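You operate a simulated robot arm through the tools that you are given. There is no shell and no other tool. Be economical: measure what you need, move in short steps, check, and stop when the job is done.

You are at the controls of a simulated two-armed robot. One attempt, no reset.

## Task
Pick up the brush from the bench top with one hand, pass it to the other hand and put it on the yellow tray floor.

The check looks at the end state, three seconds after you hand in, the way a careful person would. Anything else that was tipped, shoved, dropped, spilled or broken makes it a failure.

## Robot
Two 7-joint arms with two-finger parallel grippers on one trunk, on a base that drives. Base frame: it is fixed to the floor where the robot stands at the start and does not move with it; the origin is under the middle of the robot, x ahead of it, y to its left, z up; the surface under the hand at the start is at about z = 90. Readings come in cm, degrees, newtons and seconds.
The left shoulder is at the start at [5, 16.5, 113], the right one opposite. With the tool pointing down near the work surface each hand reaches from about 24 to 70 cm from the robot's upright axis, wherever it stands, measured 20 degrees to its own side. Places, roughly: yellow tray floor (19x38 cm) [58, 374, 90]. Payload 3.91 kg a hand.
The tool frame of a hand sits at the grasp point between the pads (the TCP): z along the fingers, y along the line on which they close. The tips reach 3 cm beyond it. Largest opening 11 cm; finger width 2, thickness 1; the body of the gripper, 4.8 by 11.2 cm, starts 5.5 cm behind the TCP.
Orientation is that of the tool frame in the base frame, as a unit quaternion [w, x, y, z]. With the fingers straight down and closing along the base's y, the tool's x points along the base's -x, its y along +y and its z along -z.

## Interface
- The arms move only by the tool jog_arm. It takes "left_rows", "right_rows" or both (then of equal length, played together; a hand with none holds still); each is one flat list of numbers, 7 for each row, row after row: the shift along the base's x, y, z in cm, then the turn, a rotation vector about the base's x, y, z in degrees, then the gripper command, from -1 (shut) to 1 (fully open), values between in proportion. In form: [dx, dy, dz, rx, ry, rz, jaw, dx, dy, dz, rx, ry, rz, jaw, ...]. A call has 1 to 20 rows; each row shifts and turns the commanded pose from where the row before left it. A row lasts 0.2 s, in which the tool goes at most 5 cm and 8.6 degrees; a call with a longer step from one row to the next is refused whole, and so is a gripper value outside its range. A pose out of reach is approached as far as the arm can. The call stops where the force on the tool passes 40 N (or 10 N more than at its start, if that is more) or the arm is blocked; 0.2 s more then pass. The fingers move at their own pace (about 4.5 cm/s each) and stop on an object; they squeeze with about 42 N. The grip force told is the motor's: it shows also when the fingers shut on nothing. Time passes only in rows, and 0.2 s behind the last, so rows that do not move let the fingers close. It gives the time, the measured TCP pose, the force on the tool (base axes), the opening and the grip force at its end, in the units of the frame above (readings bear some noise), with the torque about the TCP (base axes, N m) and any sound that the robot's microphone picked up.
- Cameras (640 x 400 px; columns grow to the right, rows downward): "scene" is now at [12.34, 0.04, 132.16]; the picture's right is [0.01, -1.00, 0.00], its down [-0.36, -0.01, -0.93] and it looks along [0.93, 0.01, -0.36] (base axes); focal length 272 px, centre (320, 200). "left" rides on the left gripper at [7.2, -1.7, -10.3] in its tool frame; the picture's right is [0.23, 0.97, 0.00], its down [-0.76, 0.18, -0.62] and it looks along [-0.61, 0.14, 0.78] (tool axes); focal length 222 px, centre (320, 200). "right" rides on the right gripper at [7.2, 1.7, -10.3] in its tool frame; the picture's right is [-0.23, 0.97, 0.00], its down [-0.76, -0.18, -0.62] and it looks along [-0.61, -0.14, 0.78] (tool axes); focal length 222 px, centre (320, 200). There is no depth. A picture from a camera that has moved, and an enlarged one, comes with that camera's place and axes in the base frame and with its lens.
- camera(camera): a new picture of that camera. No time passes.
- lift_body(by): slides the trunk up (or, below 0, down) by that many cm; the arms and the scene camera ride with it, the base frame stays. It gives what a move gives, with no picture.
- steer(legs): drives the robot by 1 to 6 legs, each [ahead, left, turn to the left] in cm, cm and degrees, along the robot's own axes; the way and the turn of a leg run together, so that a leg with both is an arc; at most 150 cm and 180 degrees a leg. The arms and the cameras ride along, it lands a little off, and it stops where it bumps. It gives what a move gives.
- head_to(pan, tilt): turns the head with the scene camera to pan (to the left, within 80 degrees either way) and tilt (down, from -29 to 69), counted from straight ahead of the robot. It gives what a move gives.
- inspect(camera, box): a new picture of the part [left, top, right, bottom] of that camera's present view, enlarged. No time passes.
- close_job(): hands the job in; it is judged then, once.

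Go step by step. Nothing tells you exact positions but the pictures and the camera data: compare them with the known pose of the tool, close in by small moves and look again before you grip or let go. The budget is 120 turns and 92 pictures, counting those below and the enlarged ones. Unless the task says otherwise, let go and move clear before handing in, and close with one line.

The tools are called after "Request:" as a command line: name --argument value ..., lists and objects as JSON in quotes. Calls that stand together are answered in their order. jog_arm: Moves the arms, as the interface text tells. Its arguments: {"type":"object","properties":{"left_rows":{"type":"array"},"right_rows":{"type":"array"}},"required":[]} The other tools are called the same way: lift_body (by) slides the trunk up or down; steer (legs) drives the base; head_to (pan, tilt) turns the head that bears the scene camera; camera (camera) takes a picture; inspect (camera, box) takes an enlarged picture of a part of a camera's view; close_job () hands the job in.

At the start:

```text
time_s: 0.0
left_tool_pos: [31.96, 14.98, 121.37]
left_tool_rot: [0.0, 0.0, 1.0, -0.001]
left_wrist_force: [-0.2, 0.0, -0.2]
left_moment: [0.03, 0.0, -0.01]
left_grip_width: 10.98
left_finger_force: 0.0
right_tool_pos: [39.36, -13.66, 119.51]
right_tool_rot: [0.001, 0.0, 1.0, 0.0]
right_wrist_force: [0.3, -0.4, 0.2]
right_moment: [-0.03, 0.01, -0.01]
right_grip_width: 11.01
right_finger_force: 0.1
trunk travel left (down, up): [-35.0, 15.3]
robot x, y, heading: [-0.06, -0.4, -0.1]
head pan, tilt: [0.8, 20.9]
```

scene: 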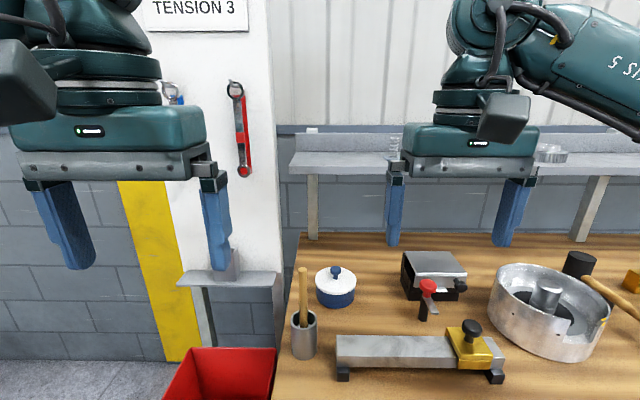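
right: 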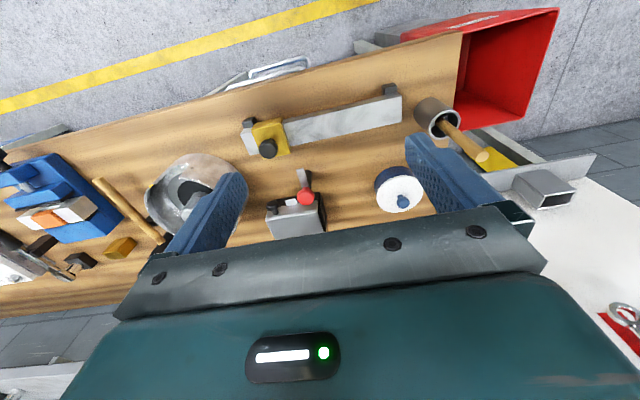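
left: 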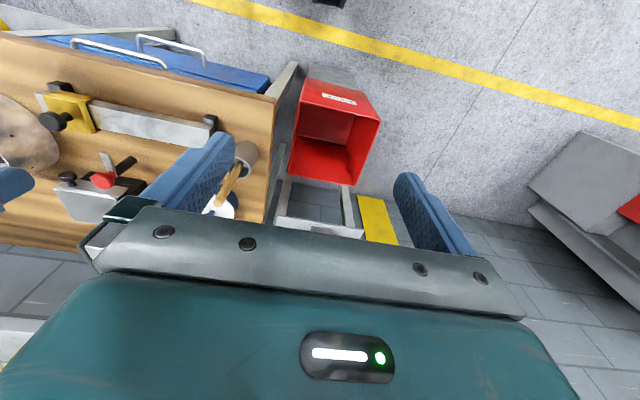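

I see a bench with a cup holding a wooden stick, a vise-like stop, a pot, and more things to the right; the brush isn't identified yet. I'll look around with the head.

Request:
head_to --pan -40 --tilt 35

Request:
camera --camera "scene"

```text
time_s: 1.1
left_tool_pos: [31.99, 14.94, 121.42]
left_tool_rot: [0.0, 0.0, 1.0, -0.001]
left_wrist_force: [0.4, 0.3, -0.2]
left_moment: [0.02, -0.01, 0.02]
left_grip_width: 11.0
left_finger_force: 0.1
right_tool_pos: [39.3, -13.6, 119.39]
right_tool_rot: [0.0, 0.001, 1.0, -0.001]
right_wrist_force: [-0.7, -0.5, -0.1]
right_moment: [-0.01, 0.02, -0.02]
right_grip_width: 11.01
right_finger_force: 0.1
trunk travel left (down, up): [-35.0, 15.3]
robot x, y, heading: [0.03, -0.0, 0.1]
head pan, tilt: [-40.0, 35.0]
```

```text
88 pictures are left
camera scene: at [9.79, -5.75, 129.93], right [-0.64, -0.77, 0.0], down [-0.44, 0.37, -0.82], along [0.63, -0.53, -0.57], focal length 272 px, centre (320, 200)
```

scene: 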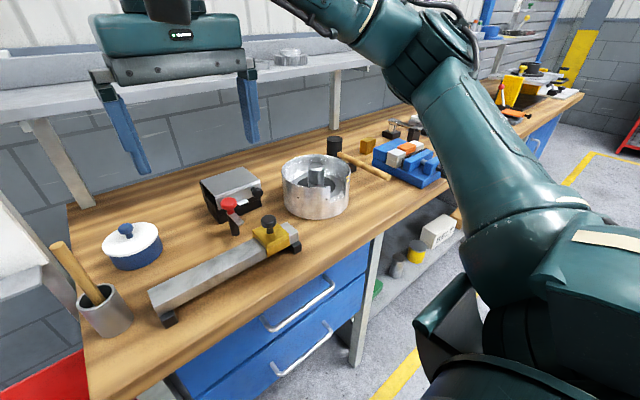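

The bench runs far to the right with many objects. I'll enlarge the cup with the stick, and the far end.

Request:
inspect --camera "scene" --box '[40, 200, 200, 350]'

Request:
inspect --camera "scene" --box '[320, 60, 600, 235]'

```text
2.67 times, centred on (120, 275) of scene
camera zoom: at [9.79, -5.75, 129.93], right [-0.64, -0.77, 0.0], down [-0.44, 0.37, -0.82], along [0.63, -0.53, -0.57], focal length 724 px, centre (853, 0)
```

zoom: 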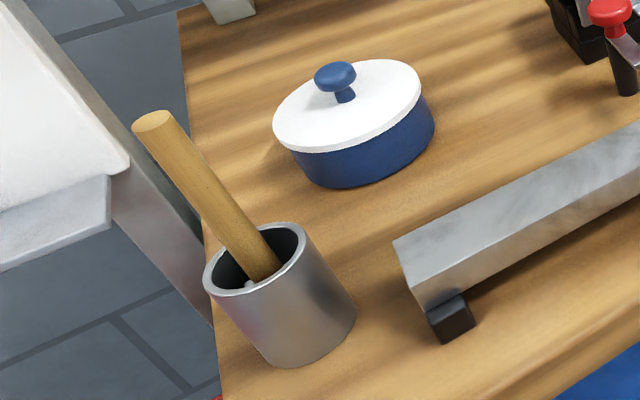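

```text
2.29 times, centred on (460, 148) of scene
camera zoom: at [9.79, -5.75, 129.93], right [-0.64, -0.77, 0.0], down [-0.44, 0.37, -0.82], along [0.63, -0.53, -0.57], focal length 621 px, centre (0, 320)
```

zoom: 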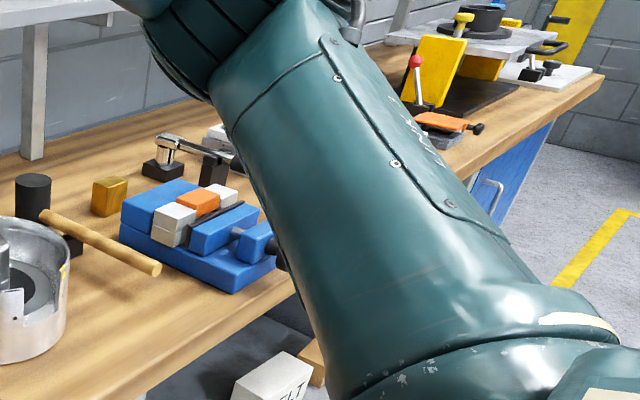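

The cup stick could be a brush, but the orange thing at the far end and the hidden stretch must be checked too. I'll look further right, then left.

Request:
head_to --pan -15 --tilt 30

Request:
camera --camera "scene"

Request:
head_to --pan 70 --tilt 15

Request:
camera --camera "scene"

```text
time_s: 2.0
left_tool_pos: [32.01, 14.96, 121.23]
left_tool_rot: [0.0, 0.0, 1.0, -0.001]
left_wrist_force: [-0.2, 0.9, -0.2]
left_moment: [0.02, -0.03, 0.01]
left_grip_width: 11.01
left_finger_force: 0.0
right_tool_pos: [39.38, -13.55, 119.61]
right_tool_rot: [0.0, 0.0, 1.0, 0.0]
right_wrist_force: [0.3, 0.3, -0.5]
right_moment: [0.02, 0.04, 0.02]
right_grip_width: 11.01
right_finger_force: 0.1
trunk travel left (down, up): [-35.0, 15.3]
robot x, y, heading: [-0.2, -0.08, 0.2]
head pan, tilt: [-15.0, 30.0]
```

```text
85 pictures are left
camera scene: at [11.77, -2.45, 130.7], right [-0.26, -0.97, 0.0], down [-0.48, 0.13, -0.87], along [0.84, -0.22, -0.5], focal length 272 px, centre (320, 200)
```

scene: 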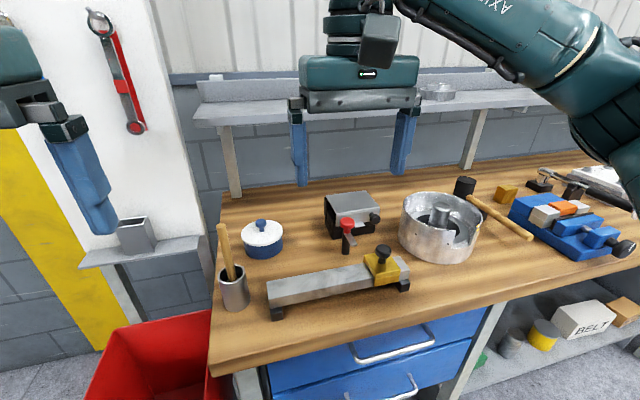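

```text
time_s: 3.6
left_tool_pos: [31.95, 14.95, 121.34]
left_tool_rot: [0.0, 0.0, 1.0, -0.001]
left_wrist_force: [0.5, -0.9, -0.5]
left_moment: [0.06, 0.02, -0.02]
left_grip_width: 11.02
left_finger_force: 0.1
right_tool_pos: [39.35, -13.71, 119.49]
right_tool_rot: [0.0, 0.0, 1.0, 0.0]
right_wrist_force: [0.2, 0.1, 0.6]
right_moment: [0.0, 0.0, -0.03]
right_grip_width: 11.01
right_finger_force: 0.0
trunk travel left (down, up): [-35.0, 15.3]
robot x, y, heading: [0.09, 0.23, 0.2]
head pan, tilt: [70.0, 15.0]
```

```text
84 pictures are left
camera scene: at [6.24, 8.68, 133.12], right [0.94, -0.34, 0.0], down [-0.09, -0.24, -0.97], along [0.33, 0.91, -0.26], focal length 272 px, centre (320, 200)
```

scene: 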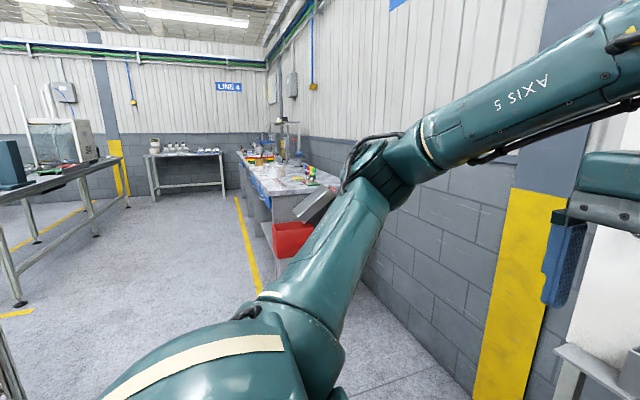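

The tray bench is to my left beyond the pillar. I still need to see the right part of this bench before deciding which item is the brush; I'll slide right for a look.

Request:
steer --legs '[[-15, 0, 0], [0, -100, 0]]'

Request:
head_to --pan -10 --tilt 30

Request:
camera --camera "scene"

```text
time_s: 13.6
left_tool_pos: [16.71, -83.92, 121.3]
left_tool_rot: [0.001, -0.001, 1.0, -0.002]
left_wrist_force: [0.0, 0.2, 0.0]
left_moment: [0.0, -0.01, 0.0]
left_grip_width: 11.0
left_finger_force: 0.0
right_tool_pos: [24.19, -112.58, 119.54]
right_tool_rot: [0.0, -0.001, 1.0, 0.0]
right_wrist_force: [-0.1, -1.3, 0.1]
right_moment: [0.03, 0.01, -0.04]
right_grip_width: 10.97
right_finger_force: 0.1
trunk travel left (down, up): [-35.0, 15.3]
robot x, y, heading: [-15.19, -98.78, 0.4]
head pan, tilt: [70.0, 15.0]
```

```text
time_s: 15.1
left_tool_pos: [16.82, -84.04, 121.37]
left_tool_rot: [0.001, -0.002, 1.0, -0.001]
left_wrist_force: [0.1, 0.2, -0.2]
left_moment: [0.03, -0.03, -0.01]
left_grip_width: 10.99
left_finger_force: 0.1
right_tool_pos: [24.13, -112.58, 119.43]
right_tool_rot: [0.0, 0.0, 1.0, 0.0]
right_wrist_force: [0.9, -0.1, -0.6]
right_moment: [-0.02, 0.01, -0.01]
right_grip_width: 11.01
right_finger_force: 0.0
trunk travel left (down, up): [-35.0, 15.3]
robot x, y, heading: [-15.49, -99.12, 0.0]
head pan, tilt: [-10.0, 30.0]
```

```text
83 pictures are left
camera scene: at [-3.23, -100.61, 130.71], right [-0.17, -0.99, 0.0], down [-0.49, 0.09, -0.87], along [0.85, -0.15, -0.5], focal length 272 px, centre (320, 200)
```

scene: 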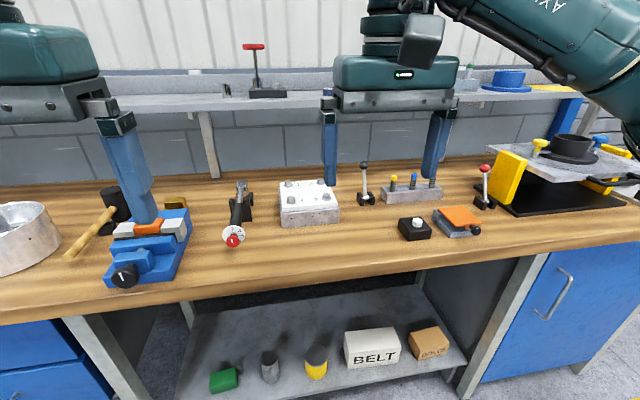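

Fixtures and blocks here, no brush yet. I check the right end.

Request:
head_to --pan -45 --tilt 30

Request:
camera --camera "scene"

Request:
camera --camera "right"

```text
time_s: 16.1
left_tool_pos: [16.74, -84.01, 121.26]
left_tool_rot: [0.0, -0.001, 1.0, -0.001]
left_wrist_force: [1.1, -1.5, -0.4]
left_moment: [-0.01, 0.01, 0.0]
left_grip_width: 10.99
left_finger_force: 0.0
right_tool_pos: [24.13, -112.68, 119.55]
right_tool_rot: [0.0, -0.001, 1.0, 0.0]
right_wrist_force: [1.0, -0.4, -0.4]
right_moment: [0.01, -0.01, 0.0]
right_grip_width: 11.01
right_finger_force: 0.1
trunk travel left (down, up): [-35.0, 15.3]
robot x, y, heading: [-15.34, -99.38, 0.2]
head pan, tilt: [-45.0, 30.0]
```

```text
82 pictures are left
camera scene: at [-5.73, -105.44, 130.71], right [-0.71, -0.71, 0.0], down [-0.35, 0.35, -0.87], along [0.61, -0.61, -0.5], focal length 272 px, centre (320, 200)
```

scene: 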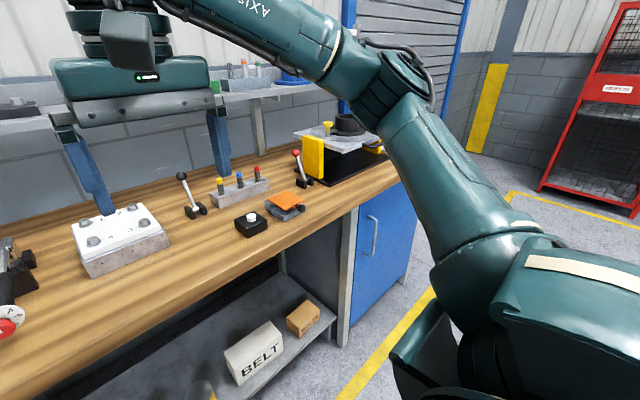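

```text
81 pictures are left
camera right: at [16.84, -110.75, 129.86], right [0.23, 0.97, 0.0], down [0.76, -0.18, 0.62], along [0.61, -0.14, -0.78], focal length 222 px, centre (320, 200)
```

right: 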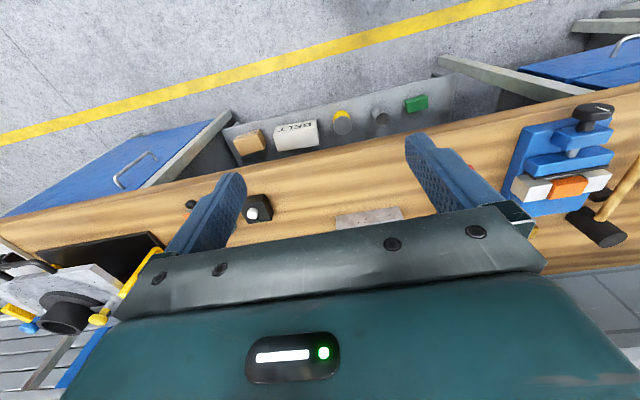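

No brush elsewhere: the wooden-handled thing standing in the steel cup looks to be it. I drive back and look closely at the cup.

Request:
steer --legs '[[0, 106, 0]]'

Request:
head_to --pan 0 --tilt 35

Request:
camera --camera "scene"

Request:
camera --camera "left"

```text
time_s: 25.8
left_tool_pos: [17.65, 22.31, 121.32]
left_tool_rot: [0.0, 0.006, 1.0, -0.001]
left_wrist_force: [0.2, -0.1, 0.3]
left_moment: [-0.01, -0.02, -0.02]
left_grip_width: 11.01
left_finger_force: 0.0
right_tool_pos: [24.52, -6.37, 119.52]
right_tool_rot: [0.001, 0.006, 1.0, 0.0]
right_wrist_force: [1.0, 0.3, -0.4]
right_moment: [-0.03, -0.01, 0.01]
right_grip_width: 11.0
right_finger_force: 0.0
trunk travel left (down, up): [-35.0, 15.3]
robot x, y, heading: [-14.81, 7.7, -0.6]
head pan, tilt: [-45.0, 30.0]
```

```text
time_s: 26.9
left_tool_pos: [17.45, 22.29, 121.41]
left_tool_rot: [-0.001, 0.006, 1.0, -0.001]
left_wrist_force: [0.3, 0.4, -0.5]
left_moment: [-0.01, 0.04, 0.0]
left_grip_width: 11.01
left_finger_force: 0.1
right_tool_pos: [24.53, -6.38, 119.62]
right_tool_rot: [0.001, 0.006, 1.0, 0.0]
right_wrist_force: [0.3, 0.5, 0.0]
right_moment: [0.04, 0.01, 0.04]
right_grip_width: 11.0
right_finger_force: 0.0
trunk travel left (down, up): [-35.0, 15.3]
robot x, y, heading: [-14.64, 7.36, -0.8]
head pan, tilt: [0.0, 35.0]
```

```text
80 pictures are left
camera scene: at [-2.76, 7.56, 129.93], right [-0.01, -1.0, 0.0], down [-0.57, 0.01, -0.82], along [0.82, -0.01, -0.57], focal length 272 px, centre (320, 200)
```

scene: 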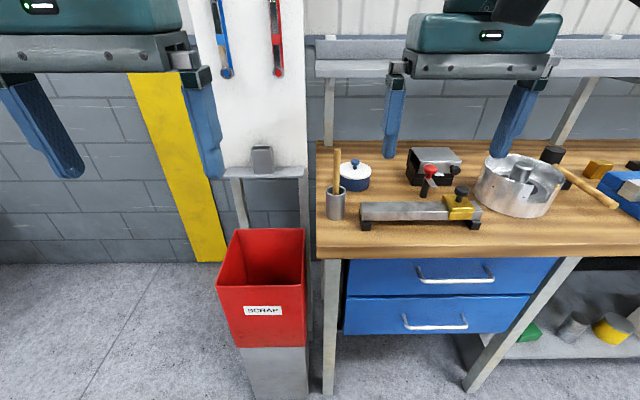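

```text
79 pictures are left
camera left: at [10.23, 20.75, 131.61], right [-0.22, 0.98, 0.0], down [0.76, 0.17, 0.62], along [0.61, 0.13, -0.78], focal length 222 px, centre (320, 200)
```

left: 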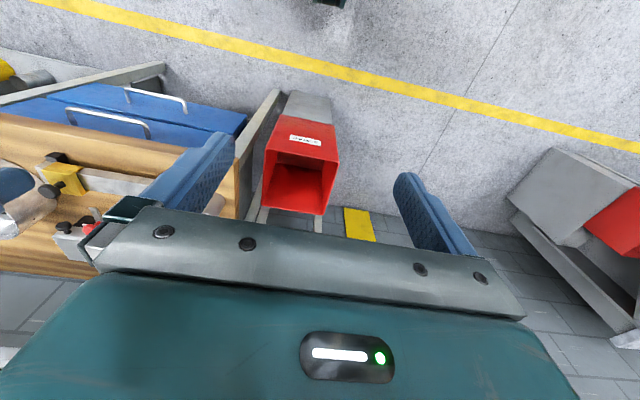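

The cup stands near (49, 3). I enlarge it.

Request:
inspect --camera "scene" --box '[296, 140, 392, 230]'

```text
4.44 times, centred on (344, 185) of scene
camera zoom: at [-2.76, 7.56, 129.93], right [-0.01, -1.0, 0.0], down [-0.57, 0.01, -0.82], along [0.82, -0.01, -0.57], focal length 1207 px, centre (213, 267)
```

zoom: 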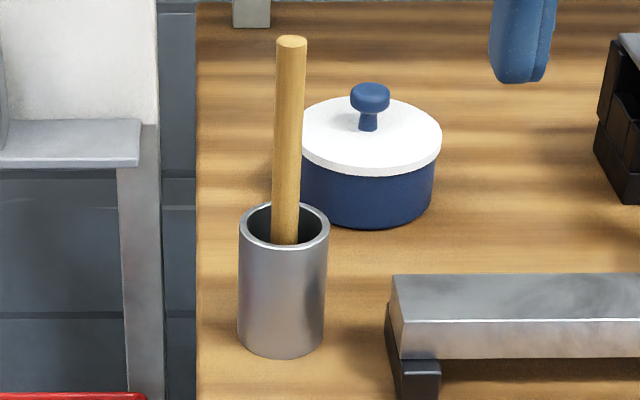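

The brush handle stands almost vertical: top near (46.4, 3, 108), cup rim near z 97, cup centre about (48.7, 3.4). I'll place the robot so the right hand comes over it, then look.

Request:
steer --legs '[[0, 9.5, 0.8], [15, 0, 0]]'

Request:
camera --camera "scene"

Request:
camera --camera "right"

```text
time_s: 29.4
left_tool_pos: [32.14, 32.48, 121.33]
left_tool_rot: [-0.001, -0.002, 1.0, -0.001]
left_wrist_force: [-0.3, 0.3, -0.6]
left_moment: [-0.01, 0.01, 0.04]
left_grip_width: 10.98
left_finger_force: 0.1
right_tool_pos: [39.56, 3.89, 119.41]
right_tool_rot: [-0.001, -0.002, 1.0, 0.0]
right_wrist_force: [-0.1, -0.1, -0.5]
right_moment: [0.04, 0.02, -0.01]
right_grip_width: 10.98
right_finger_force: 0.1
trunk travel left (down, up): [-35.0, 15.3]
robot x, y, heading: [0.29, 17.64, 0.2]
head pan, tilt: [0.0, 35.0]
```

```text
77 pictures are left
camera scene: at [12.01, 17.4, 129.91], right [0.0, -1.0, 0.0], down [-0.57, 0.0, -0.82], along [0.82, 0.0, -0.57], focal length 272 px, centre (320, 200)
```

scene: 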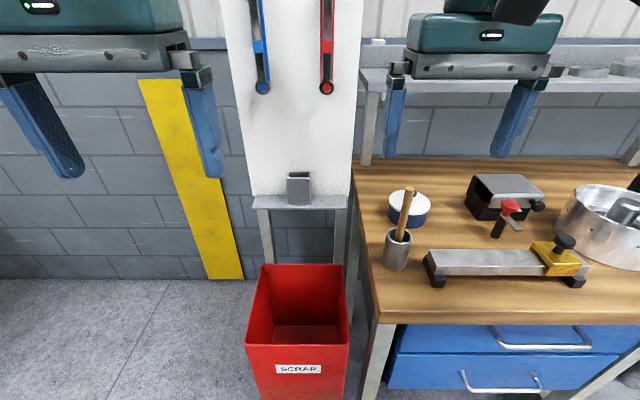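

```text
76 pictures are left
camera right: at [32.2, 5.74, 129.84], right [0.22, 0.97, 0.0], down [0.76, -0.18, 0.62], along [0.61, -0.14, -0.78], focal length 222 px, centre (320, 200)
```

right: 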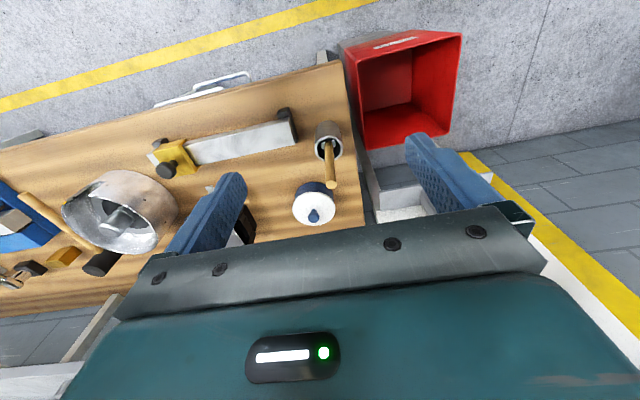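

The handle top is near (47.5, 3.5, 107). I bring the right hand closer, staying above it, and look again.

Request:
jog_arm --right_rows '[2.0, 0, -1, 0, 0, 0, 1, 2.0, 0, -1.5, 0, 0, 0, 1, 2.0, 0, -1.5, 0, 0, 0, 1, 1.5, 0, -1.4, 0, 0, 0, 1, 0, 0, 0, 0, 0, 0, 1]'

Request:
camera --camera "right"

Request:
camera --camera "scene"

```text
time_s: 30.6
left_tool_pos: [31.93, 32.54, 121.41]
left_tool_rot: [-0.001, -0.002, 1.0, -0.001]
left_wrist_force: [0.4, 0.6, -0.4]
left_moment: [0.0, 0.01, -0.01]
left_grip_width: 11.0
left_finger_force: 0.1
right_tool_pos: [46.95, 3.9, 114.08]
right_tool_rot: [0.001, -0.002, 1.0, 0.0]
right_wrist_force: [0.8, -0.2, 0.3]
right_moment: [0.02, 0.0, 0.01]
right_grip_width: 11.0
right_finger_force: 0.0
trunk travel left (down, up): [-35.0, 15.3]
robot x, y, heading: [0.39, 17.55, 0.3]
head pan, tilt: [0.0, 35.0]
```

```text
75 pictures are left
camera right: at [39.64, 5.69, 124.42], right [0.22, 0.97, 0.0], down [0.76, -0.18, 0.62], along [0.61, -0.14, -0.78], focal length 222 px, centre (320, 200)
```

right: 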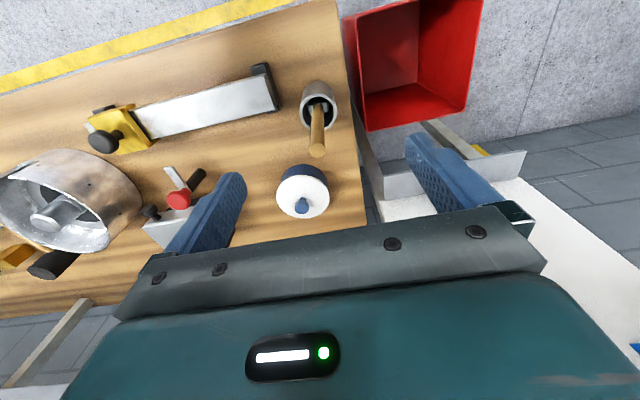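

```text
74 pictures are left
camera scene: at [11.92, 17.41, 129.93], right [0.0, -1.0, 0.0], down [-0.57, 0.0, -0.82], along [0.82, 0.0, -0.57], focal length 272 px, centre (320, 200)
```

scene: 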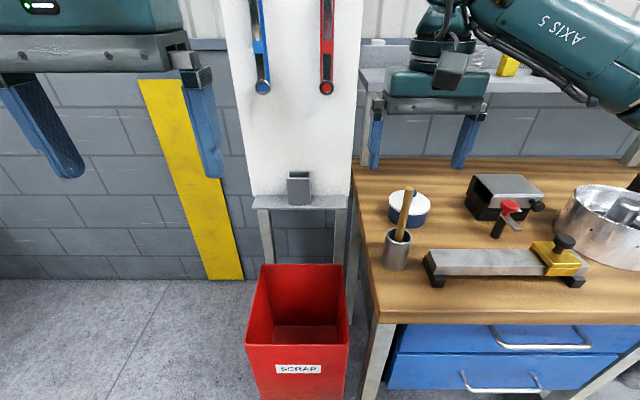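

The two views agree: handle top at (48.0, 3.5, 106.8), near vertical. I go down around it, jaws open.

Request:
jog_arm --right_rows '[1.1, -0.4, 0, 0, 0, 0, 1, 0, 0, -2.5, 0, 0, 0, 1, 0, 0, -2.5, 0, 0, 0, 1, 0, 0, -2.5, 0, 0, 0, 1, 0, 0, -2.2, 0, 0, 0, 1, 0, 0, 0, 0, 0, 0, 1]'

Request:
camera --camera "right"

Request:
inspect --camera "scene" --box '[340, 120, 500, 280]'

```text
time_s: 31.9
left_tool_pos: [32.01, 32.53, 121.43]
left_tool_rot: [0.001, -0.002, 1.0, -0.001]
left_wrist_force: [0.7, 0.8, 0.3]
left_moment: [0.0, -0.01, 0.0]
left_grip_width: 11.0
left_finger_force: 0.1
right_tool_pos: [47.9, 3.67, 104.34]
right_tool_rot: [0.0, -0.002, 1.0, 0.0]
right_wrist_force: [0.0, 0.7, -0.1]
right_moment: [-0.01, -0.02, 0.0]
right_grip_width: 11.02
right_finger_force: 0.1
trunk travel left (down, up): [-35.0, 15.3]
robot x, y, heading: [-0.27, 17.72, 0.4]
head pan, tilt: [0.0, 35.0]
```

```text
73 pictures are left
camera right: at [40.58, 5.46, 114.69], right [0.22, 0.97, 0.0], down [0.76, -0.18, 0.62], along [0.61, -0.14, -0.78], focal length 222 px, centre (320, 200)
```

right: 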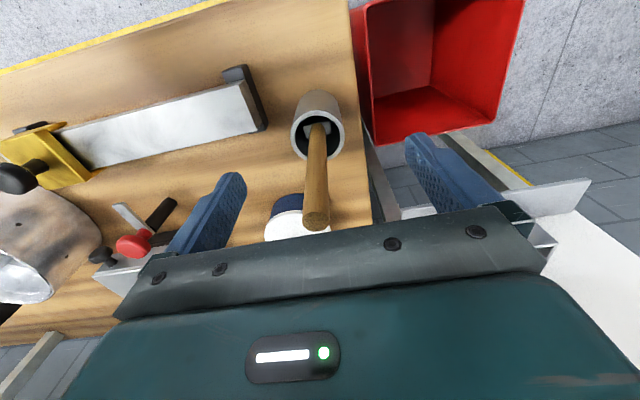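

```text
2.50 times, centred on (420, 200) of scene
camera zoom: at [11.93, 17.41, 129.93], right [0.0, -1.0, 0.0], down [-0.57, 0.0, -0.82], along [0.82, 0.0, -0.57], focal length 679 px, centre (70, 200)
```

zoom: 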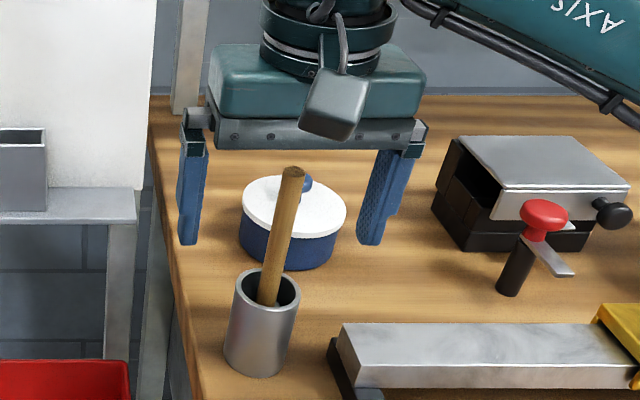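

The handle lies centred between the open fingers; I close.

Request:
jog_arm --right_rows '[0, 0, 0, 0, 0, 0, 0.3, 0, 0, 0, 0, 0, 0, -0.3, 0, 0, 0, 0, 0, 0, -1, 0, 0, 0, 0, 0, 0, -1, 0, 0, 0, 0, 0, 0, -1, 0, 0, 0, 0, 0, 0, -1, 0, 0, 0, 0, 0, 0, -1, 0, 0, 0, 0, 0, 0, -1]'

Request:
inspect --camera "scene" --box '[340, 120, 500, 280]'

```text
time_s: 33.8
left_tool_pos: [31.98, 32.42, 121.46]
left_tool_rot: [0.0, -0.001, 1.0, -0.001]
left_wrist_force: [0.2, -0.1, -1.2]
left_moment: [-0.01, -0.01, -0.02]
left_grip_width: 10.98
left_finger_force: 0.0
right_tool_pos: [47.88, 3.62, 104.31]
right_tool_rot: [0.0, -0.002, 1.0, 0.0]
right_wrist_force: [0.9, -0.2, 0.5]
right_moment: [0.01, 0.02, -0.02]
right_grip_width: 1.24
right_finger_force: 41.8
trunk travel left (down, up): [-35.0, 15.3]
robot x, y, heading: [0.08, 17.6, 0.1]
head pan, tilt: [0.0, 35.0]
```

```text
2.50 times, centred on (420, 200) of scene
camera zoom: at [11.93, 17.41, 129.93], right [0.0, -1.0, 0.0], down [-0.57, 0.0, -0.82], along [0.82, 0.0, -0.57], focal length 679 px, centre (70, 200)
```

zoom: 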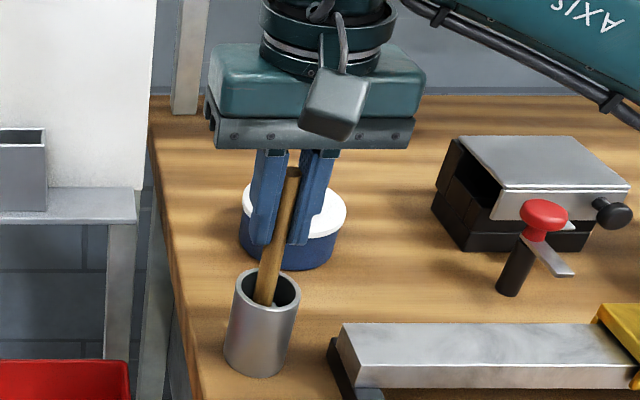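

Gripped (1.24 cm). Slow straight lift with a check part-way.

Request:
jog_arm --right_rows '[0, 0, 0.6, 0, 0, 0, -1, 0, 0, 0.6, 0, 0, 0, -1, 0, 0, 0.6, 0, 0, 0, -1, 0, 0, 0.6, 0, 0, 0, -1, 0, 0, 0.6, 0, 0, 0, -1, 0, 0, 0, 0, 0, 0, -1]'

Request:
inspect --camera "scene" --box '[340, 120, 500, 280]'

Request:
camera --camera "right"

```text
time_s: 35.1
left_tool_pos: [31.97, 32.44, 121.22]
left_tool_rot: [0.001, -0.001, 1.0, -0.001]
left_wrist_force: [0.6, 0.4, -0.7]
left_moment: [0.01, 0.01, -0.02]
left_grip_width: 11.0
left_finger_force: 0.1
right_tool_pos: [48.07, 3.53, 107.35]
right_tool_rot: [-0.001, -0.002, 1.0, -0.001]
right_wrist_force: [-0.9, 1.1, -0.5]
right_moment: [0.02, -0.02, 0.0]
right_grip_width: 1.28
right_finger_force: 42.2
trunk travel left (down, up): [-35.0, 15.3]
robot x, y, heading: [0.07, 17.25, 0.4]
head pan, tilt: [0.0, 35.0]
```

```text
2.50 times, centred on (420, 200) of scene
camera zoom: at [11.94, 17.4, 129.93], right [0.0, -1.0, 0.0], down [-0.57, 0.0, -0.82], along [0.82, 0.0, -0.57], focal length 679 px, centre (70, 200)
```

zoom: 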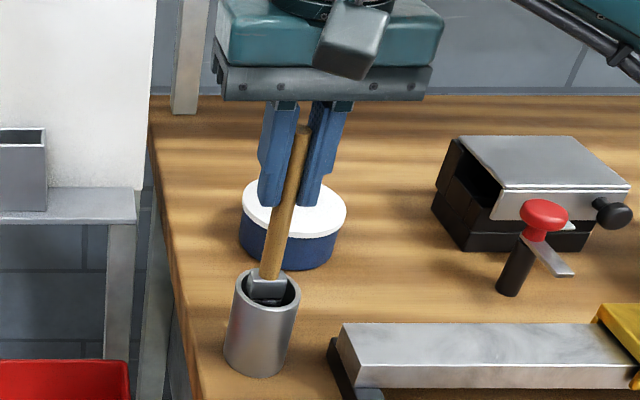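

```text
69 pictures are left
camera right: at [40.77, 5.37, 117.72], right [0.22, 0.97, 0.0], down [0.76, -0.18, 0.62], along [0.61, -0.14, -0.78], focal length 222 px, centre (320, 200)
```

right: 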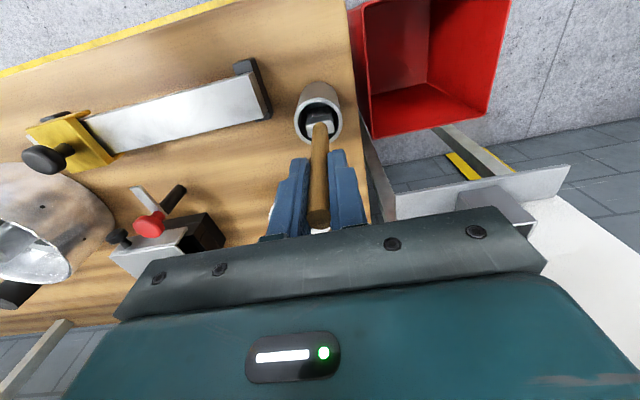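

A flat metal ferrule appears: it is the brush. I continue the lift.

Request:
jog_arm --right_rows '[0, 0, 0.7, 0, 0, 0, -1, 0, 0, 0.7, 0, 0, 0, -1, 0, 0, 0.7, 0, 0, 0, -1, 0, 0, 0.7, 0, 0, 0, -1, 0, 0, 0.7, 0, 0, 0, -1, 0, 0, 0.7, 0, 0, 0, -1, 0, 0, 0, 0, 0, 0, -1]'

Request:
inspect --camera "scene" --box '[340, 120, 500, 280]'

```text
time_s: 36.8
left_tool_pos: [31.92, 32.59, 121.4]
left_tool_rot: [0.0, -0.002, 1.0, -0.001]
left_wrist_force: [0.3, -0.5, -0.6]
left_moment: [0.03, -0.01, 0.03]
left_grip_width: 10.99
left_finger_force: 0.1
right_tool_pos: [48.02, 3.52, 111.61]
right_tool_rot: [0.0, -0.001, 1.0, 0.001]
right_wrist_force: [0.3, 1.1, -1.1]
right_moment: [0.04, -0.04, 0.04]
right_grip_width: 1.28
right_finger_force: 41.6
trunk travel left (down, up): [-35.0, 15.3]
robot x, y, heading: [0.08, 17.49, 0.2]
head pan, tilt: [0.0, 35.0]
```

```text
2.50 times, centred on (420, 200) of scene
camera zoom: at [11.94, 17.4, 129.92], right [0.0, -1.0, 0.0], down [-0.57, 0.0, -0.82], along [0.82, 0.0, -0.57], focal length 679 px, centre (70, 200)
```

zoom: 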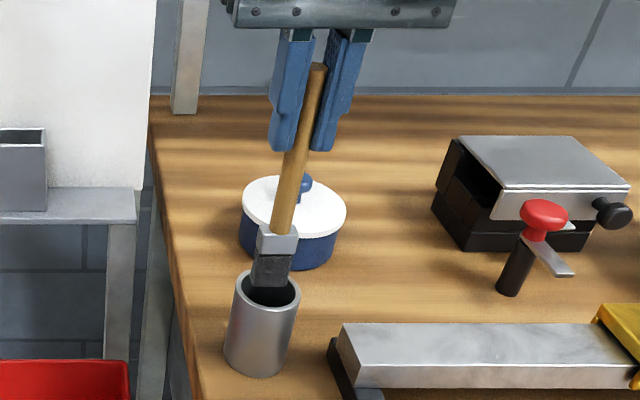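

Clear of snagging. I lift on until well above everything.

Request:
jog_arm --right_rows '[0, 0, 1, 0, 0, 0, -1, 0, 0, 1, 0, 0, 0, -1, 0, 0, 1, 0, 0, 0, -1, 0, 0, 1, 0, 0, 0, -1, 0, 0, 1, 0, 0, 0, -1, 0, 0, 1, 0, 0, 0, -1, 0, 0, 1, 0, 0, 0, -1, 0, 0, 1, 0, 0, 0, -1, 0, 0, 1, 0, 0, 0, -1, 0, 0, 1, 0, 0, 0, -1, 0, 0, 1, 0, 0, 0, -1, 0, 0, 0, 0, 0, 0, -1]'

Request:
camera --camera "scene"

```text
time_s: 39.4
left_tool_pos: [32.02, 32.41, 121.37]
left_tool_rot: [0.001, -0.002, 1.0, -0.001]
left_wrist_force: [-0.5, 0.4, 0.0]
left_moment: [0.0, 0.04, 0.0]
left_grip_width: 11.01
left_finger_force: 0.0
right_tool_pos: [48.06, 3.59, 122.56]
right_tool_rot: [0.0, -0.002, 1.0, 0.0]
right_wrist_force: [-0.7, 0.3, -0.2]
right_moment: [0.02, -0.03, -0.02]
right_grip_width: 1.22
right_finger_force: 41.7
trunk travel left (down, up): [-35.0, 15.3]
robot x, y, heading: [0.35, 17.48, 0.4]
head pan, tilt: [0.0, 35.0]
```

```text
67 pictures are left
camera scene: at [11.94, 17.4, 129.92], right [0.0, -1.0, 0.0], down [-0.57, 0.0, -0.82], along [0.82, 0.0, -0.57], focal length 272 px, centre (320, 200)
```

scene: 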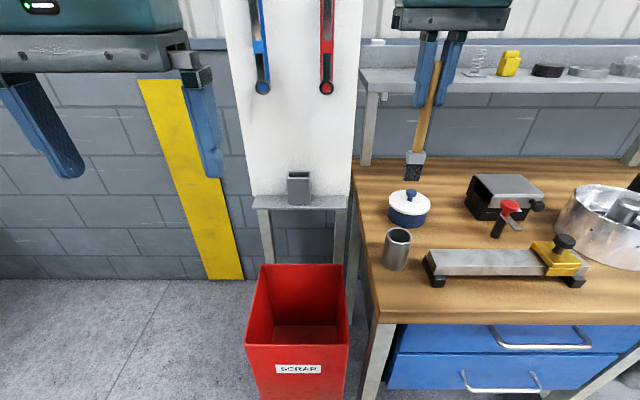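

The brush is free, its bristle end about 14 cm below the TCP, and the cup still stands. I back off the bench for the hand-over.

Request:
steer --legs '[[-30, 0, 0]]'

Request:
jog_arm --right_rows '[-1, 0, 0, 8, 0, 0, -1, -1, 0, 0, 8, 0, 0, -1, -1, 0, 0, 8, 0, 0, -1, -1, 0, 0, 8, 0, 0, -1, -1, 0, 0, 8, 0, 0, -1, -1, 0, 0, 8, 0, 0, -1, 0, 0, 0, 0, 0, 0, -1]'

Request:
camera --camera "scene"

```text
time_s: 41.4
left_tool_pos: [1.92, 32.51, 121.43]
left_tool_rot: [0.0, -0.003, 1.0, 0.0]
left_wrist_force: [0.5, -0.5, 1.1]
left_moment: [-0.02, -0.06, -0.01]
left_grip_width: 10.99
left_finger_force: 0.1
right_tool_pos: [18.08, 3.57, 122.72]
right_tool_rot: [0.001, -0.004, 1.0, 0.0]
right_wrist_force: [-0.9, 0.0, 0.6]
right_moment: [0.01, 0.0, 0.0]
right_grip_width: 1.24
right_finger_force: 42.1
trunk travel left (down, up): [-35.0, 15.3]
robot x, y, heading: [-29.97, 17.03, 0.4]
head pan, tilt: [0.0, 35.0]
```

```text
time_s: 43.0
left_tool_pos: [1.83, 32.4, 121.41]
left_tool_rot: [0.001, -0.003, 1.0, -0.001]
left_wrist_force: [0.0, 0.1, -0.5]
left_moment: [0.01, 0.01, -0.01]
left_grip_width: 11.01
left_finger_force: 0.1
right_tool_pos: [11.91, 3.64, 122.57]
right_tool_rot: [0.001, -0.004, 0.913, 0.408]
right_wrist_force: [-0.5, 0.7, -0.4]
right_moment: [-0.02, 0.02, 0.03]
right_grip_width: 1.25
right_finger_force: 41.8
trunk travel left (down, up): [-35.0, 15.3]
robot x, y, heading: [-30.07, 17.17, 0.5]
head pan, tilt: [0.0, 35.0]
```

```text
66 pictures are left
camera scene: at [-18.09, 17.33, 129.93], right [0.01, -1.0, 0.0], down [-0.57, 0.0, -0.82], along [0.82, 0.01, -0.57], focal length 272 px, centre (320, 200)
```

scene: 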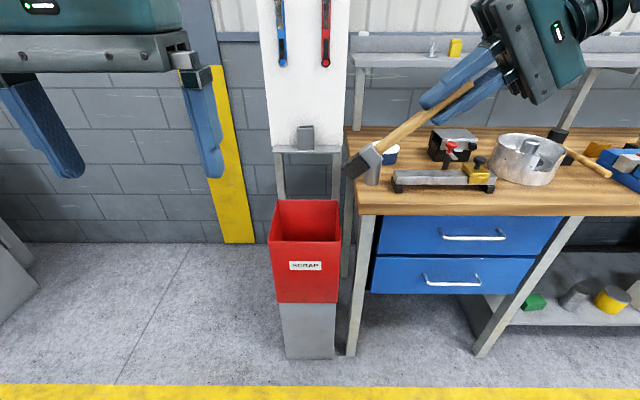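

Rotation goes well. I finish turning the brush to horizontal, bringing it a bit lower.

Request:
jog_arm --right_rows '[0, 0, -0.5, 8, 0, 0, -1, 0, 0, -0.5, 8, 0, 0, -1, 0, 0, -0.5, 8, 0, 0, -1, 0, 0, -0.5, 8, 0, 0, -1, 0, 0, -0.5, 8, 0, 0, -1, 0, 0, 0, 2, 0, 0, -1, 0, 0, 0, 0, 0, 0, -1]'

Request:
camera --camera "scene"

Request:
camera --camera "right"

```text
time_s: 44.6
left_tool_pos: [1.91, 32.49, 121.29]
left_tool_rot: [0.001, -0.004, 1.0, -0.001]
left_wrist_force: [-0.1, 0.5, -0.5]
left_moment: [0.01, -0.01, -0.03]
left_grip_width: 10.99
left_finger_force: 0.0
right_tool_pos: [12.0, 3.63, 120.16]
right_tool_rot: [0.003, -0.002, 0.707, 0.707]
right_wrist_force: [0.2, 0.0, -0.1]
right_moment: [-0.08, 0.0, 0.0]
right_grip_width: 1.23
right_finger_force: 42.2
trunk travel left (down, up): [-35.0, 15.3]
robot x, y, heading: [-29.54, 17.07, 0.2]
head pan, tilt: [0.0, 35.0]
```

```text
65 pictures are left
camera scene: at [-18.09, 17.3, 129.93], right [0.01, -1.0, 0.0], down [-0.57, 0.0, -0.82], along [0.82, 0.01, -0.57], focal length 272 px, centre (320, 200)
```

scene: 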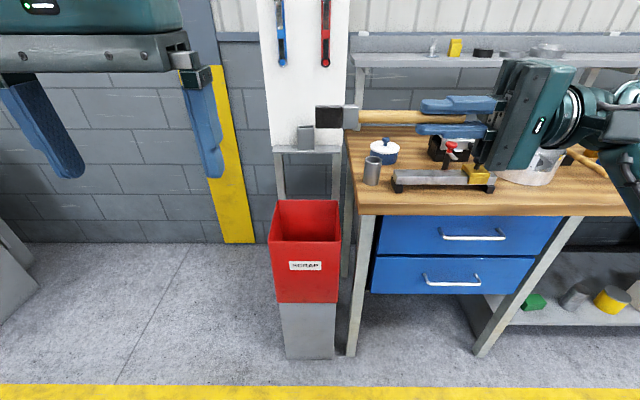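

```text
64 pictures are left
camera right: at [4.64, -6.58, 121.82], right [0.22, 0.0, 0.98], down [0.76, -0.62, -0.17], along [0.61, 0.78, -0.14], focal length 222 px, centre (320, 200)
```

right: 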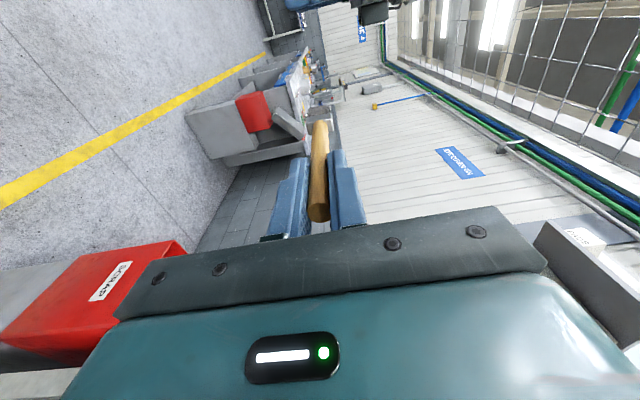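

The brush is horizontal, pointing to +y: bristle tip y≈17.7, ferrule from y≈13, free handle between y 6.6 and 12.8 at z≈120. I bring the left hand above it, turned -90° so that it closes along x.

Request:
jog_arm --left_rows '[0, 0, 4, 0, 0, 0, 1, 0, 0, 4.7, 0, 0, 0, 1, 0.81, -1.85, 0, 0, 0, -8, 1, 0.81, -1.85, 0, 0, 0, -8, 1, 0.81, -1.85, 0, 0, 0, -8, 1, 0.81, -1.85, 0, 0, 0, -8, 1, 0.81, -1.85, 0, 0, 0, -8, 1, 0.81, -1.85, 0, 0, 0, -8, 1, 0.81, -1.85, 0, 0, 0, -8, 1, 0.81, -1.85, 0, 0, 0, -8, 1, 0.81, -1.85, 0, 0, 0, -8, 1, 0.81, -1.85, 0, 0, 0, -8, 1, 0.81, -1.85, 0, 0, 0, -8, 1, 0.81, -1.85, 0, 0, 0, -2, 1, 0, 0, 0, 0, 0, 0, 1]'

Request:
camera --camera "scene"

Request:
camera --camera "left"

```text
time_s: 47.8
left_tool_pos: [0.5, 10.27, 122.45]
left_tool_rot: [0.0, 0.704, 0.71, -0.002]
left_wrist_force: [-0.1, 0.4, -0.5]
left_moment: [0.0, -0.02, 0.02]
left_grip_width: 10.99
left_finger_force: 0.1
left hand out of reach, approached as far as the arm can: row 10, 11, 12, 13, 14
right_tool_pos: [11.99, 3.63, 120.28]
right_tool_rot: [0.002, -0.003, 0.707, 0.708]
right_wrist_force: [-0.6, 0.2, -0.1]
right_moment: [-0.02, -0.03, -0.03]
right_grip_width: 1.24
right_finger_force: 42.0
trunk travel left (down, up): [-35.0, 15.3]
robot x, y, heading: [-29.91, 17.3, 0.5]
head pan, tilt: [0.0, 35.0]
```

```text
63 pictures are left
camera scene: at [-18.09, 17.32, 129.93], right [0.01, -1.0, 0.0], down [-0.57, 0.0, -0.82], along [0.82, 0.01, -0.57], focal length 272 px, centre (320, 200)
```

scene: 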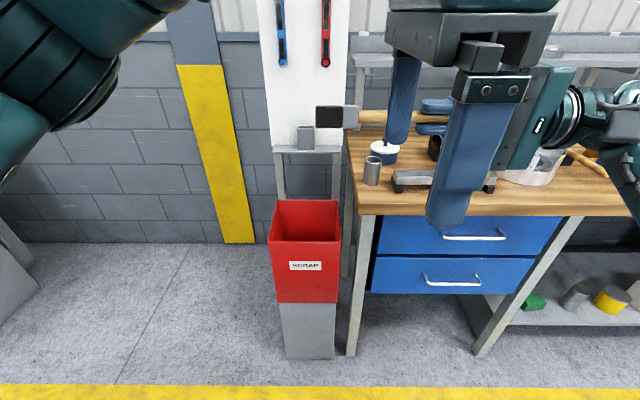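

```text
62 pictures are left
camera left: at [-1.28, 17.57, 132.67], right [0.97, 0.24, 0.0], down [0.19, -0.76, 0.62], along [0.15, -0.61, -0.78], focal length 222 px, centre (320, 200)
```

left: 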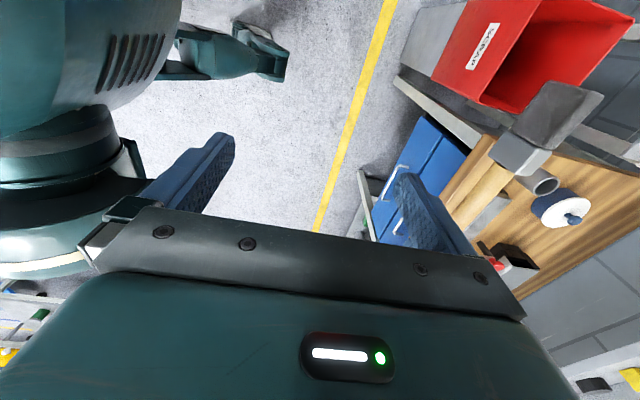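

The left hand can't get there so high up; the pair must work lower relative to the shoulders. I lower the right hand with the brush by 15 cm first (floor below is free).

Request:
jog_arm --right_rows '[0, 0, -2, 0, 0, 0, -1, 0, 0, -2, 0, 0, 0, -1, 0, 0, -2, 0, 0, 0, -1, 0, 0, -2, 0, 0, 0, -1, 0, 0, -2, 0, 0, 0, -1, 0, 0, -2, 0, 0, 0, -1, 0, 0, -2, 0, 0, 0, -1, 0, 0, -2, 0, 0, 0, -1, 0, 0, 0, 0, 0, 0, -1]'

Request:
camera --camera "scene"

```text
time_s: 49.8
left_tool_pos: [0.58, 10.28, 122.47]
left_tool_rot: [0.0, 0.703, 0.711, -0.001]
left_wrist_force: [-0.6, 0.0, 0.5]
left_moment: [0.02, 0.03, -0.02]
left_grip_width: 10.98
left_finger_force: 0.1
right_tool_pos: [11.95, 3.54, 104.25]
right_tool_rot: [0.002, -0.002, 0.707, 0.707]
right_wrist_force: [-0.7, -0.4, -0.1]
right_moment: [-0.02, 0.04, -0.02]
right_grip_width: 1.25
right_finger_force: 42.0
trunk travel left (down, up): [-35.0, 15.3]
robot x, y, heading: [-29.81, 17.14, 0.2]
head pan, tilt: [0.0, 35.0]
```

```text
61 pictures are left
camera scene: at [-18.09, 17.31, 129.93], right [0.01, -1.0, 0.0], down [-0.57, 0.0, -0.82], along [0.82, 0.01, -0.57], focal length 272 px, centre (320, 200)
```

scene: 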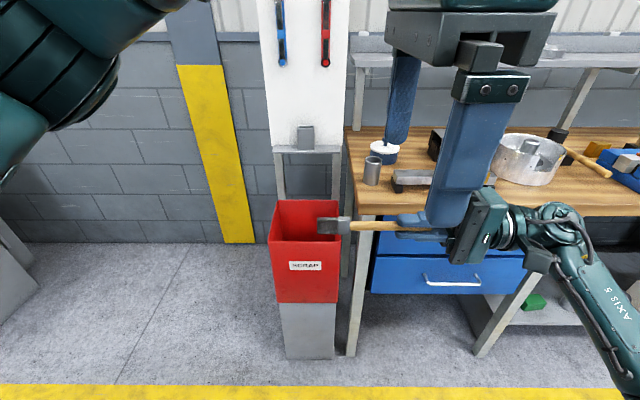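

The brush is now at z≈104. I test how the left hand responds with small moves, first down-free sideways forward.

Request:
jog_arm --left_rows '[0, 0, -4, 0, 0, 0, 1, 0, 0, -4, 0, 0, 0, 1, 0, 0, 0, 0, 0, 0, 1]'

```text
time_s: 50.6
left_tool_pos: [0.54, 10.21, 114.33]
left_tool_rot: [-0.001, 0.704, 0.71, -0.001]
left_wrist_force: [0.5, 0.6, -0.3]
left_moment: [-0.02, 0.03, 0.0]
left_grip_width: 11.0
left_finger_force: 0.1
right_tool_pos: [12.01, 3.58, 104.2]
right_tool_rot: [0.002, -0.001, 0.707, 0.707]
right_wrist_force: [-0.8, -0.3, 0.2]
right_moment: [-0.02, -0.02, -0.01]
right_grip_width: 1.28
right_finger_force: 42.3
trunk travel left (down, up): [-35.0, 15.3]
robot x, y, heading: [-30.03, 17.15, 0.4]
head pan, tilt: [0.0, 35.0]
```

The command follows the clamped pose. Now forward to x≈11.7 above the brush.

Request:
jog_arm --left_rows '[2, 0, 0, 0, 0, 0, 1, 2, 0, 0, 0, 0, 0, 1, 2, 0, 0, 0, 0, 0, 1, 2, 0, 0, 0, 0, 0, 1, 2, 0, 0, 0, 0, 0, 1, 1.1, 0, 0, 0, 0, 0, 1, 0, 0, 0, 0, 0, 0, 1]'

Request:
camera --camera "left"

Request:
camera --camera "scene"

```text
time_s: 52.2
left_tool_pos: [3.5, 10.32, 114.48]
left_tool_rot: [0.0, 0.705, 0.71, -0.001]
left_wrist_force: [-1.0, 0.2, -0.7]
left_moment: [0.02, -0.01, 0.0]
left_grip_width: 10.99
left_finger_force: 0.1
left hand out of reach, approached as far as the arm can: row 2, 3, 4, 5, 6
right_tool_pos: [11.97, 3.58, 104.21]
right_tool_rot: [0.002, -0.003, 0.708, 0.707]
right_wrist_force: [-0.2, 1.0, -0.1]
right_moment: [-0.04, 0.01, 0.04]
right_grip_width: 1.24
right_finger_force: 41.5
trunk travel left (down, up): [-35.0, 15.3]
robot x, y, heading: [-30.13, 17.3, 0.6]
head pan, tilt: [0.0, 35.0]
```

```text
60 pictures are left
camera left: at [1.75, 17.59, 124.71], right [0.97, 0.23, 0.0], down [0.18, -0.76, 0.62], along [0.14, -0.61, -0.78], focal length 222 px, centre (320, 200)
```

left: 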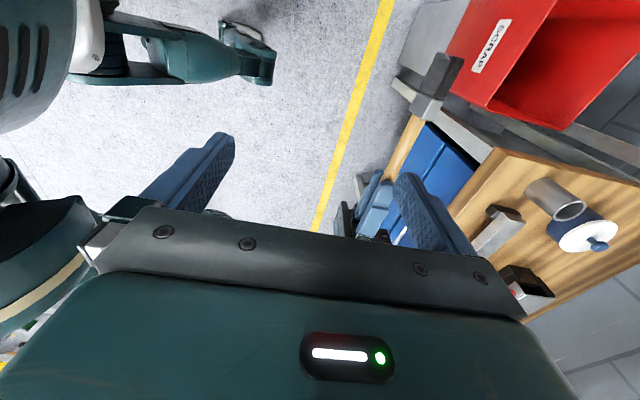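

```text
59 pictures are left
camera scene: at [-18.09, 17.31, 129.93], right [0.01, -1.0, 0.0], down [-0.57, 0.0, -0.82], along [0.82, 0.01, -0.57], focal length 272 px, centre (320, 200)
```

scene: 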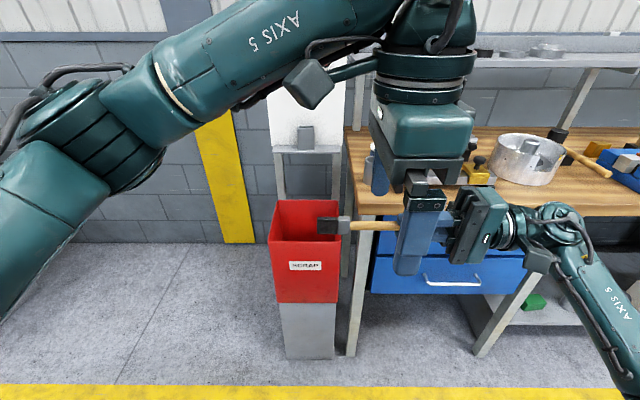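

The left hand reaches only about x 33 from the robot's axis here, so I bring the meeting point nearer and more to the left.

Request:
jog_arm --left_rows '[0, 2, 0, 0, 0, 0, 1, 0, 2, 0, 0, 0, 0, 1, 0, 2, 0, 0, 0, 0, 1, 0, 2, 0, 0, 0, 0, 1, 0, 2, 0, 0, 0, 0, 1, 0.8, 0, 0, 0, 0, 0, 1, 0.8, 0, 0, 0, 0, 0, 1, 0.8, 0, 0, 0, 0, 0, 1, 0.8, 0, 0, 0, 0, 0, 1, 0, 0, 0, 0, 0, 0, 1]' --right_rows '[0, 0, 0, 0, 0, 0, -1, 0, 0, 0, 0, 0, 0, -1, -1, 1, 0, 0, 0, 0, -1, -1, 2, 0, 0, 0, 0, -1, -1, 2, 0, 0, 0, 0, -1, -1, 2, 0, 0, 0, 0, -1, -1, 2, 0, 0, 0, 0, -1, 0, 1, 0, 0, 0, 0, -1, 0, 0, 0, 0, 0, 0, -1, 0, 0, 0, 0, 0, 0, -1]'

Request:
camera --camera "left"

Request:
camera --camera "scene"

```text
time_s: 54.4
left_tool_pos: [3.28, 19.47, 113.51]
left_tool_rot: [0.0, 0.704, 0.71, -0.001]
left_wrist_force: [0.6, -0.3, 0.9]
left_moment: [0.0, 0.02, 0.02]
left_grip_width: 10.99
left_finger_force: 0.1
left hand out of reach, approached as far as the arm can: row 5, 6, 7, 8, 9
right_tool_pos: [7.02, 13.64, 104.03]
right_tool_rot: [0.003, -0.003, 0.707, 0.708]
right_wrist_force: [0.7, -0.3, 0.9]
right_moment: [-0.04, 0.01, -0.01]
right_grip_width: 1.25
right_finger_force: 42.1
trunk travel left (down, up): [-35.0, 15.3]
robot x, y, heading: [-29.72, 17.1, 0.3]
head pan, tilt: [0.0, 35.0]
```

```text
58 pictures are left
camera left: at [1.52, 26.77, 123.87], right [0.97, 0.24, 0.0], down [0.19, -0.76, 0.62], along [0.15, -0.61, -0.78], focal length 222 px, centre (320, 200)
```

left: 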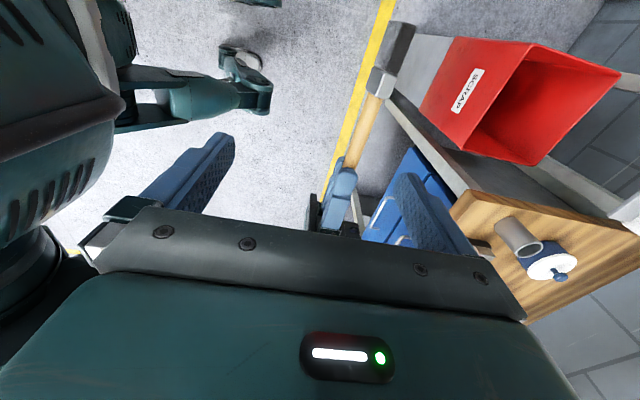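

```text
57 pictures are left
camera scene: at [-18.09, 17.31, 129.93], right [0.01, -1.0, 0.0], down [-0.57, 0.0, -0.82], along [0.82, 0.01, -0.57], focal length 272 px, centre (320, 200)
```

scene: 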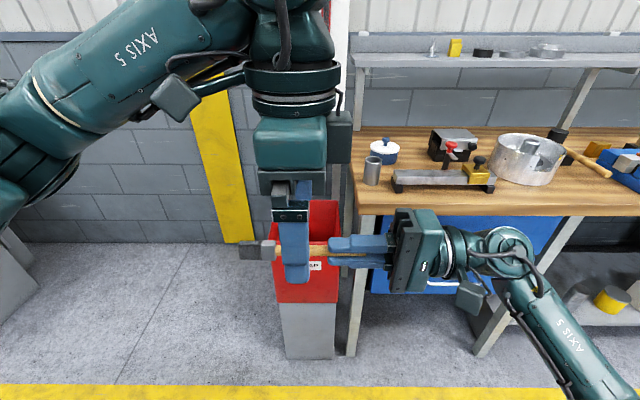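

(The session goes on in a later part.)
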